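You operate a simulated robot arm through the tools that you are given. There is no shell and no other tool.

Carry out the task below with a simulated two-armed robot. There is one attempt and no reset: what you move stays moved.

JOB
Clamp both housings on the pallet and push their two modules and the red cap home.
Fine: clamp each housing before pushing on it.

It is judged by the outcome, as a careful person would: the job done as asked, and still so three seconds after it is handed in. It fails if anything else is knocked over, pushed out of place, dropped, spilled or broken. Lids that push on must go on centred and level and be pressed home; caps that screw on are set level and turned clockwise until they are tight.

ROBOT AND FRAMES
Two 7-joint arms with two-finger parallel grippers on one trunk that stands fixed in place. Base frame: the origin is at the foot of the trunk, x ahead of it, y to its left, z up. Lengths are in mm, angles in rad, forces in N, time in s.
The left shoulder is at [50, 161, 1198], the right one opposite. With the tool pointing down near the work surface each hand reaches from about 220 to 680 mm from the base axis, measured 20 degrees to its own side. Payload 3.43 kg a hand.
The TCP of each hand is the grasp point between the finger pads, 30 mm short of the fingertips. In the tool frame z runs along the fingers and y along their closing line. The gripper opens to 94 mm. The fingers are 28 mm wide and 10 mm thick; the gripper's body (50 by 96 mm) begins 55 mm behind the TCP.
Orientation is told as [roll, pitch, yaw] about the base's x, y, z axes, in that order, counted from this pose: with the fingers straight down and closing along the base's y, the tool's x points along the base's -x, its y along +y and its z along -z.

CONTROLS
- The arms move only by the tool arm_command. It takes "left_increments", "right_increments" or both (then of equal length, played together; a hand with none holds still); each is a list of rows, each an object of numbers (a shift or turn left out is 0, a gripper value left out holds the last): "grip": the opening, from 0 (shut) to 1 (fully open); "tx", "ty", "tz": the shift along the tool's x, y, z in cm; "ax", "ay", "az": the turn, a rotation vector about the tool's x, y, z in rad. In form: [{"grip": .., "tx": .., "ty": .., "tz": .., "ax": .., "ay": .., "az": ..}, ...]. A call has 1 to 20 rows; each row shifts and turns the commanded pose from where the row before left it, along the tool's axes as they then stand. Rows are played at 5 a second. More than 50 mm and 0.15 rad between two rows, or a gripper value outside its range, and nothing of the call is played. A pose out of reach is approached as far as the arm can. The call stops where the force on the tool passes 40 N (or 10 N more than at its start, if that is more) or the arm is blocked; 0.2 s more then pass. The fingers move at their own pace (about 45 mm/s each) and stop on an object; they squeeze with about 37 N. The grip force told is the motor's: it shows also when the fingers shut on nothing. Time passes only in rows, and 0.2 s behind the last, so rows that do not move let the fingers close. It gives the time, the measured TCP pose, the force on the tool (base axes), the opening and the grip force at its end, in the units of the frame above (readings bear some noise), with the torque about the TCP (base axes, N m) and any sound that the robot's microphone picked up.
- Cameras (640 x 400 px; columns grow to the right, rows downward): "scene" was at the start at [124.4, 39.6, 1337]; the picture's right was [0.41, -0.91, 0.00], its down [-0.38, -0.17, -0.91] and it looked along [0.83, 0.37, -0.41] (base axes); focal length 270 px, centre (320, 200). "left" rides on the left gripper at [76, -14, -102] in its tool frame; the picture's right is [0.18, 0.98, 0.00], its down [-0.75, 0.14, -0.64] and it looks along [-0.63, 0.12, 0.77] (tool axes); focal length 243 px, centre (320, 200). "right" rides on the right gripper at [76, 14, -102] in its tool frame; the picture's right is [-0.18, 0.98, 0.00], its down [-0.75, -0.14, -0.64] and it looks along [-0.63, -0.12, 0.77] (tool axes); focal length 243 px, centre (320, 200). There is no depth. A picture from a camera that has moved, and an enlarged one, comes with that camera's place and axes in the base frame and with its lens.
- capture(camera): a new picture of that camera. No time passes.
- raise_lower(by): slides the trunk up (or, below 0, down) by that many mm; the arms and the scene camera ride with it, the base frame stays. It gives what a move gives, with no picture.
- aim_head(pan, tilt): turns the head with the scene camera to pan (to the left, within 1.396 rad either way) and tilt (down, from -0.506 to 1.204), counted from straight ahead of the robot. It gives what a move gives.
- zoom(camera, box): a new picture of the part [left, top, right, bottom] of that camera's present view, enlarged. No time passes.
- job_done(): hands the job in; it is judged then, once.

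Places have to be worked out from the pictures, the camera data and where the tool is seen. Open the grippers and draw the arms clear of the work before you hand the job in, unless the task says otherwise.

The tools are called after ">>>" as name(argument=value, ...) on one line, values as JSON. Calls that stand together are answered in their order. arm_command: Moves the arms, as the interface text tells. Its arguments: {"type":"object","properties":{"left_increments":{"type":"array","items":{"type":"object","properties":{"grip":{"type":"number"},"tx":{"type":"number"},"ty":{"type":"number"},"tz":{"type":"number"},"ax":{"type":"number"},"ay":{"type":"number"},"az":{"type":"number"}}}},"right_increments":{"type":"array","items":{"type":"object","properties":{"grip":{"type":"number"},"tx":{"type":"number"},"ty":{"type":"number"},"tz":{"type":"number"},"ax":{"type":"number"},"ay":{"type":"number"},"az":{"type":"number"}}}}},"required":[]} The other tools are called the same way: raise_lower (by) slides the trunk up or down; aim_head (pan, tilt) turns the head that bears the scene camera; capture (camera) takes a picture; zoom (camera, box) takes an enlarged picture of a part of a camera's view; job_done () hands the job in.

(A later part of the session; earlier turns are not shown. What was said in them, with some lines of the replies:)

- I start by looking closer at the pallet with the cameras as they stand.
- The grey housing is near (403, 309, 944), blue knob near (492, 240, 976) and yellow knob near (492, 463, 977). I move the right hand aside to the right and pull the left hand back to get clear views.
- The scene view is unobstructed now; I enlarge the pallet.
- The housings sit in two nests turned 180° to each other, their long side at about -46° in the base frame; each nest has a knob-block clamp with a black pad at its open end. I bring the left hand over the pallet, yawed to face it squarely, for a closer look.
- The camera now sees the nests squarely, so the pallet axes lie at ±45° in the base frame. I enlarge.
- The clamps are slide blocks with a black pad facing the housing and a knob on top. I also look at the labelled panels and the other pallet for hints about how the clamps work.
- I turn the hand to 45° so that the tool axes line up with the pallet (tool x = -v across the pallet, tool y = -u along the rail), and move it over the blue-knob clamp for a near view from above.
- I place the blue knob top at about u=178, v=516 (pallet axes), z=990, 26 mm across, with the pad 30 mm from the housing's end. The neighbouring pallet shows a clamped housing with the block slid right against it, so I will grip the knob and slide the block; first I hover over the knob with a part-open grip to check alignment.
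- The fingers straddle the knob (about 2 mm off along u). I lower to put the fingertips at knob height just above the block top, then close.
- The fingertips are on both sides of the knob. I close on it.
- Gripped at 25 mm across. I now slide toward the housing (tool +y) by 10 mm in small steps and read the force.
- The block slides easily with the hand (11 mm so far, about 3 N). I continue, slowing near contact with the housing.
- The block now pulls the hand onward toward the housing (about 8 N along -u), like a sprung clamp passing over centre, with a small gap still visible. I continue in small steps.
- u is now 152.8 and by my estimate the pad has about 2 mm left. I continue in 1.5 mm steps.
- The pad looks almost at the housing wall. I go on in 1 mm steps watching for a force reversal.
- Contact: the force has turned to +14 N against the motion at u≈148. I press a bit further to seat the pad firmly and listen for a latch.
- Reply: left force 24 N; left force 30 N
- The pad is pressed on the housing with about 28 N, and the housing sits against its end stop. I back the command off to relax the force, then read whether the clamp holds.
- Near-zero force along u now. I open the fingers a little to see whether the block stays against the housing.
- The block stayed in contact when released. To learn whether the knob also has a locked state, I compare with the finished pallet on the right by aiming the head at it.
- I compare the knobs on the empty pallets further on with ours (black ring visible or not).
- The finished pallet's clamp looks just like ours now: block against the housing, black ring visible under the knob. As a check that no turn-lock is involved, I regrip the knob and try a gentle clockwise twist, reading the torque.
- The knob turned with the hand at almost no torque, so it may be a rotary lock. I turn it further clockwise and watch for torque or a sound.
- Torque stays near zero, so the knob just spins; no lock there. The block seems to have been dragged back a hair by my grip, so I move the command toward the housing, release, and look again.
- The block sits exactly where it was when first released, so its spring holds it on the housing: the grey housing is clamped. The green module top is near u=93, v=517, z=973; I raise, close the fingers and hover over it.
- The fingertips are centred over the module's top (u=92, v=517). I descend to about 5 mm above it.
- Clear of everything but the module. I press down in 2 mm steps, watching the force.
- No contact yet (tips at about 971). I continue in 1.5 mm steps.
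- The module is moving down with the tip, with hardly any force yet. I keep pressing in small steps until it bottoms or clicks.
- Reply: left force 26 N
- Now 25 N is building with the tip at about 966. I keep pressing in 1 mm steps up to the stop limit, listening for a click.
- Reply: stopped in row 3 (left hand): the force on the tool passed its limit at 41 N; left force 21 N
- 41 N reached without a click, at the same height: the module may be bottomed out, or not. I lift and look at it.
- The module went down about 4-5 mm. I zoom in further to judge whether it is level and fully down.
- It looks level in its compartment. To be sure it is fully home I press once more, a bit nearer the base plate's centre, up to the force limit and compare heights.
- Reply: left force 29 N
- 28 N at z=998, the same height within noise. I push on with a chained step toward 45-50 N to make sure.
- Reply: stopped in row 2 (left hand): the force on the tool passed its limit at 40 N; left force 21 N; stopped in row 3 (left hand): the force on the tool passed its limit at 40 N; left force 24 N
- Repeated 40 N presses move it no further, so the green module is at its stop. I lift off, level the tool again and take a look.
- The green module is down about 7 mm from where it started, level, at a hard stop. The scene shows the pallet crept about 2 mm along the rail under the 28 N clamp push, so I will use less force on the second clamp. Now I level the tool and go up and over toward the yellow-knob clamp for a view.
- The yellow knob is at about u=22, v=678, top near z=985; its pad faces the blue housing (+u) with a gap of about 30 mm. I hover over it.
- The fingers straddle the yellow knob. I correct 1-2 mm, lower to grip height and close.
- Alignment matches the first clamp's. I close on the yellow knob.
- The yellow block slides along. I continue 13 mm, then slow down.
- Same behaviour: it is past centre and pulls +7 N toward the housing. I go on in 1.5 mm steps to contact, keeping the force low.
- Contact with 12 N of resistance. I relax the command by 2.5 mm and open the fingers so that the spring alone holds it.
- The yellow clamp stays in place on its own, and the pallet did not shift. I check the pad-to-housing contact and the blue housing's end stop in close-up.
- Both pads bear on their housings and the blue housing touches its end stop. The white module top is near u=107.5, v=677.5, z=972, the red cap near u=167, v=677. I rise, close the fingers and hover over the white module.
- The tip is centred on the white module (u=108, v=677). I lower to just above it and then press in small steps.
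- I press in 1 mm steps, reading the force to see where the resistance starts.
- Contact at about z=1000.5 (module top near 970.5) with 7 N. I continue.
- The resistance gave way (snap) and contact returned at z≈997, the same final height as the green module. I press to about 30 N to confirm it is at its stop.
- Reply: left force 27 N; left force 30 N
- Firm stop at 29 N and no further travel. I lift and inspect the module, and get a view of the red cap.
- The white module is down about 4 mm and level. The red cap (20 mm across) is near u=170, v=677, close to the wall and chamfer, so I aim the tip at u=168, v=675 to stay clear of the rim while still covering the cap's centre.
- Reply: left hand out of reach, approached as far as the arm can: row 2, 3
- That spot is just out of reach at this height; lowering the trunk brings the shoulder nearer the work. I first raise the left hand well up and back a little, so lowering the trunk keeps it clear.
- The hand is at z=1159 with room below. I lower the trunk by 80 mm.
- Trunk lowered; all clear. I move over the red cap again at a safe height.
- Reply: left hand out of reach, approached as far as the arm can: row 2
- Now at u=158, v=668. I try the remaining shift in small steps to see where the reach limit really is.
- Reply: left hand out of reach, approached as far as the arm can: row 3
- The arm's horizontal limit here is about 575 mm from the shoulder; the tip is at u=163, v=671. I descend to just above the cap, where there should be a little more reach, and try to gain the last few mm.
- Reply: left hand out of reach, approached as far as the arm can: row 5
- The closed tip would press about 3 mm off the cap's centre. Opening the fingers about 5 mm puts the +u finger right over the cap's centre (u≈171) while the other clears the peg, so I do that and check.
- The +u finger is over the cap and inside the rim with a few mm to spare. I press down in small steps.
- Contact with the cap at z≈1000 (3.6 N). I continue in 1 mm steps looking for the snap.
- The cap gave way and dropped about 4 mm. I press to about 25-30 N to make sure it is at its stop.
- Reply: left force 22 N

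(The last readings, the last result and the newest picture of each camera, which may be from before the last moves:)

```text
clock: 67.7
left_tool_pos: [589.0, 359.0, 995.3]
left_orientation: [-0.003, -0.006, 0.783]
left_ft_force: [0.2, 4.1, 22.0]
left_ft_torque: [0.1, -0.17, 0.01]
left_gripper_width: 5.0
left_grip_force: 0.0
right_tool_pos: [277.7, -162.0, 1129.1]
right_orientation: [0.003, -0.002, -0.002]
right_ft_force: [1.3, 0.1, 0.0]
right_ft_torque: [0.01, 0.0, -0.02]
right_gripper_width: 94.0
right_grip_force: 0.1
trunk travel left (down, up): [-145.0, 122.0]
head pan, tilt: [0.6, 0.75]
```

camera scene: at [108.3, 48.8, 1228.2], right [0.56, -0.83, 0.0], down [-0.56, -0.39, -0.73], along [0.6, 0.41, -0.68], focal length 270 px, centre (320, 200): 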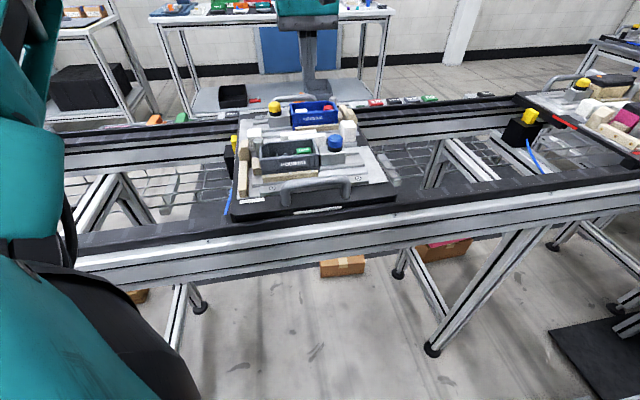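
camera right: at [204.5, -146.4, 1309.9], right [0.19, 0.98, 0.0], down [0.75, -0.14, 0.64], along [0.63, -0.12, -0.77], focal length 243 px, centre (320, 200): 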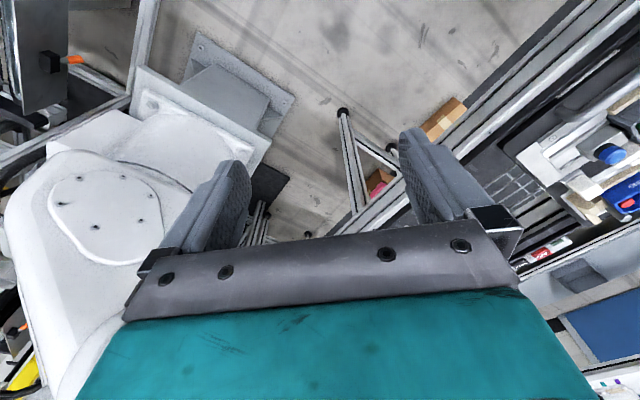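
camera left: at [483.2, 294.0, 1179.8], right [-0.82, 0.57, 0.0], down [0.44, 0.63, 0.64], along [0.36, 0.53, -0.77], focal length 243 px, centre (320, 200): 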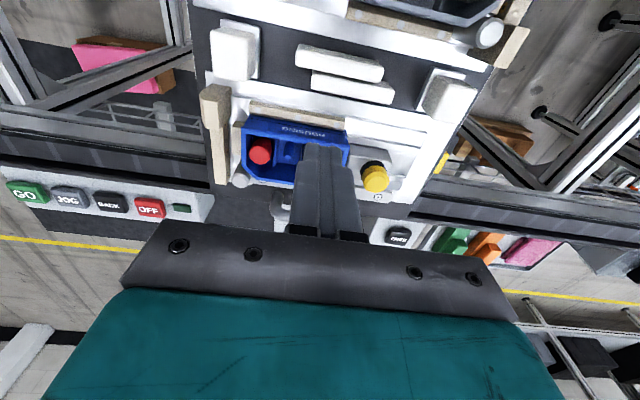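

22 N and steady near z=996. One more small push to about 30 N, then I lift off.

>>> arm_command(left_increments=[{"tz": 0.1}, {"tz": 0.05}, {}])

>>> arm_command(left_increments=[{"tz": -2.5}, {"tz": -2.5}, {"tz": -1.0}, {"ty": 2.5}, {}])

>>> zoom(camera="left", box=[220, 60, 420, 185])

>>> zoom(camera="scene", box=[280, 70, 370, 140])

```text
clock: 68.5
left_tool_pos: [586.4, 358.1, 996.5]
left_orientation: [-0.005, -0.007, 0.782]
left_ft_force: [1.4, 4.0, 28.3]
left_ft_torque: [0.13, -0.23, 0.02]
left_gripper_width: 4.9
left_grip_force: 0.1
right_tool_pos: [277.9, -163.3, 1129.6]
right_orientation: [0.001, -0.003, -0.001]
right_ft_force: [-0.1, 0.3, 1.1]
right_ft_torque: [0.01, -0.01, 0.02]
right_gripper_width: 94.1
right_grip_force: 0.1
trunk travel left (down, up): [-145.0, 122.0]
head pan, tilt: [0.6, 0.75]
```

```text
clock: 69.7
left_tool_pos: [571.0, 376.5, 1051.9]
left_orientation: [0.002, 0.001, 0.78]
left_ft_force: [0.2, 0.1, -0.9]
left_ft_torque: [-0.01, -0.01, 0.0]
left_gripper_width: 4.8
left_grip_force: 0.0
right_tool_pos: [279.8, -162.4, 1127.7]
right_orientation: [-0.001, 0.001, -0.002]
right_ft_force: [1.0, -0.2, 0.1]
right_ft_torque: [0.01, 0.01, -0.01]
right_gripper_width: 94.1
right_grip_force: 0.1
trunk travel left (down, up): [-145.0, 122.0]
head pan, tilt: [0.6, 0.75]
```

```text
3.20 times, centred on (320, 122) of left
camera zoom: at [528.1, 311.0, 1153.3], right [-0.82, 0.57, 0.0], down [0.44, 0.63, 0.64], along [0.36, 0.53, -0.77], focal length 776 px, centre (320, 448)
```

zoom: 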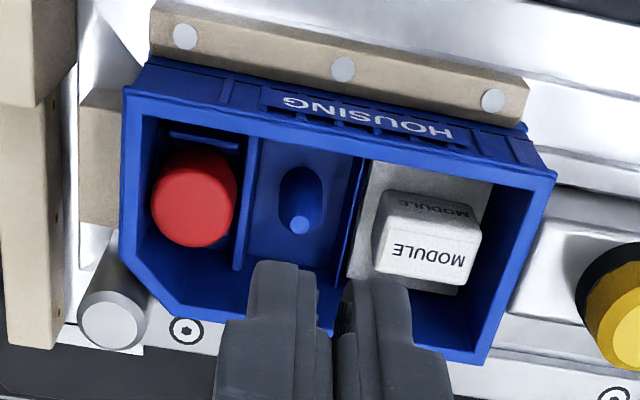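

```text
5.71 times, centred on (325, 105) of scene
camera zoom: at [108.5, 48.8, 1228.1], right [0.56, -0.83, 0.0], down [-0.56, -0.39, -0.73], along [0.6, 0.41, -0.68], focal length 1542 px, centre (291, 743)
```

zoom: 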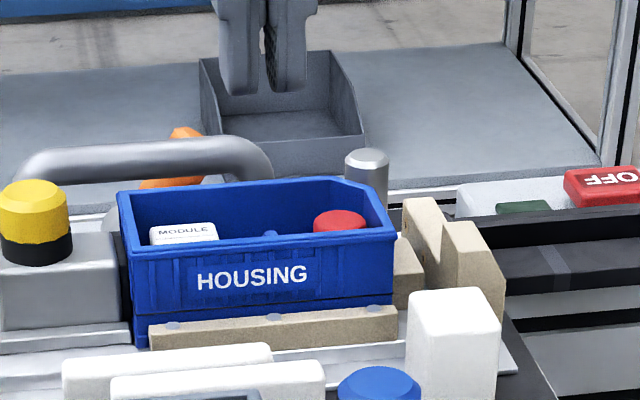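

The red cap is down, level and centred, and both modules ended at the same height (tip z≈966.5). I retract the left hand up and back to its starting area, opening the gripper.

>>> arm_command(left_increments=[{"tz": -4}, {"tz": -4}, {"tz": -4, "grip": 1.0}, {"tx": 3.3, "ty": 2.37}, {"tx": 3.3, "ty": 2.37}, {"tx": 3.3, "ty": 2.37}, {"tx": 3.3, "ty": 2.37}, {"tx": 3.3, "ty": 2.37}, {"tx": 3.3, "ty": 2.37}, {"tx": 3.3, "ty": 2.37}, {"tx": 3.3, "ty": 2.37}, {"az": 0.13}, {"az": 0.13}, {"az": 0.13}, {"az": 0.13}, {"az": 0.13}, {"az": 0.13}, {}])

>>> raise_lower(by=80)

>>> zoom(camera="scene", box=[225, 115, 395, 255])

>>> zoom(camera="scene", box=[280, 120, 370, 180])

>>> zoom(camera="scene", box=[245, 160, 350, 215])

```text
clock: 73.5
left_tool_pos: [236.1, 325.0, 1166.6]
left_orientation: [0.002, 0.001, -0.001]
left_ft_force: [-0.4, 0.4, 0.0]
left_ft_torque: [-0.01, 0.0, -0.01]
left_gripper_width: 93.9
left_grip_force: 0.0
left hand out of reach, approached as far as the arm can: row 3
right_tool_pos: [280.0, -161.7, 1129.5]
right_orientation: [-0.001, -0.001, -0.002]
right_ft_force: [0.1, -0.4, -0.4]
right_ft_torque: [0.03, -0.03, 0.01]
right_gripper_width: 94.0
right_grip_force: 0.1
trunk travel left (down, up): [-145.0, 122.0]
head pan, tilt: [0.6, 0.75]
```

```text
clock: 74.7
left_tool_pos: [236.1, 325.2, 1245.5]
left_orientation: [0.0, 0.002, 0.002]
left_ft_force: [-0.7, 0.3, 1.1]
left_ft_torque: [0.0, -0.01, 0.03]
left_gripper_width: 93.7
left_grip_force: 0.0
right_tool_pos: [280.6, -161.4, 1208.4]
right_orientation: [0.0, -0.001, -0.002]
right_ft_force: [0.8, -0.5, 0.3]
right_ft_torque: [0.02, -0.01, 0.0]
right_gripper_width: 93.6
right_grip_force: 0.0
trunk travel left (down, up): [-225.0, 42.0]
head pan, tilt: [0.6, 0.75]
```

```text
2.86 times, centred on (310, 185) of scene
camera zoom: at [108.6, 48.8, 1308.1], right [0.56, -0.83, 0.0], down [-0.56, -0.39, -0.73], along [0.6, 0.41, -0.68], focal length 771 px, centre (349, 243)
```

zoom: 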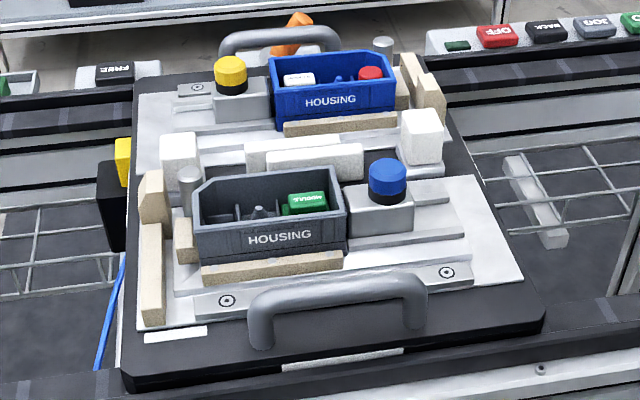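

```text
6.67 times, centred on (325, 150) of scene
camera zoom: at [108.6, 48.8, 1308.1], right [0.56, -0.83, 0.0], down [-0.56, -0.39, -0.73], along [0.6, 0.41, -0.68], focal length 1799 px, centre (287, 533)
```

zoom: 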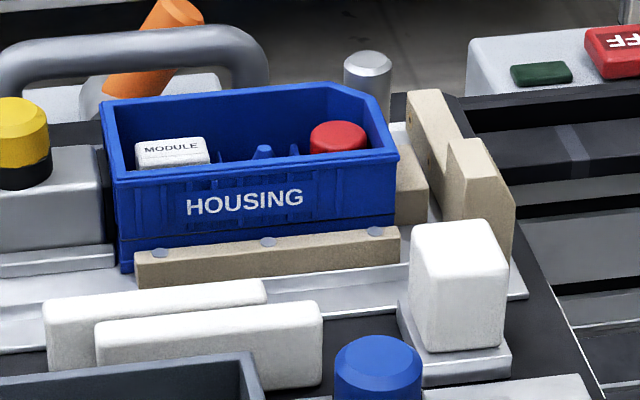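

```text
6.10 times, centred on (298, 188) of scene
camera zoom: at [108.6, 48.8, 1308.1], right [0.56, -0.83, 0.0], down [-0.56, -0.39, -0.73], along [0.6, 0.41, -0.68], focal length 1645 px, centre (457, 276)
```

zoom: 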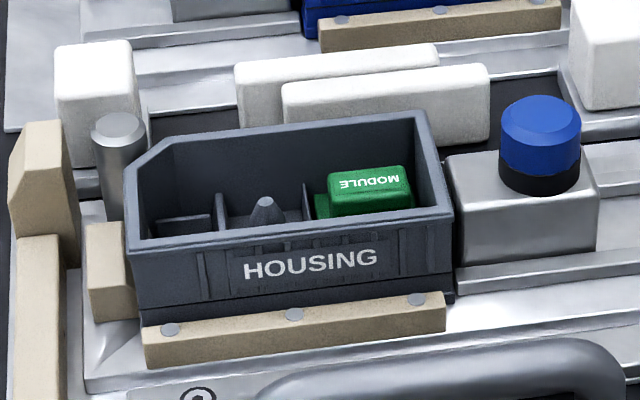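

Both clamps bear on their housings, the green and white modules and the red cap are all about 4-5 mm lower than at the start and level, nothing else has been disturbed, and both arms are clear with grippers open. I hand the job in.

>>> job_done()

```text
The job is handed in.
```

I clamped both housings, pushed both modules and the red cap home, and handed the job in. I have no verdict back on whether it passed.

- **Clamps:** I slid each clamp block against its housing, and both stayed put when released. The block with the blue knob clamps the grey housing, and the one with the yellow knob clamps the blue housing. Neither clamp made a latching sound. Each one pulls itself toward the housing with about 7 N, and the blocks looked like those on the finished pallet next to it.
- **Modules:** The green and white modules each dropped about 4–7 mm to a hard stop. They ended at the same height and look level. I felt the white one snap in; for the green one I have only the hard stop under repeated 40 N presses.
- **Red cap:** It gave way and dropped about 4–5 mm, and ended centred and level. I held about 28 N on it to confirm it was at its stop.
- **Pallet shift:** While I pressed the first clamp with about 28 N, the near side of the pallet crept about 2 mm along the rail, turning it slightly. I used only about 12 N on the second clamp and saw no more movement. I did not push the pallet back.

Both arms are clear of the work with their grippers open, and the trunk is back at its starting height.
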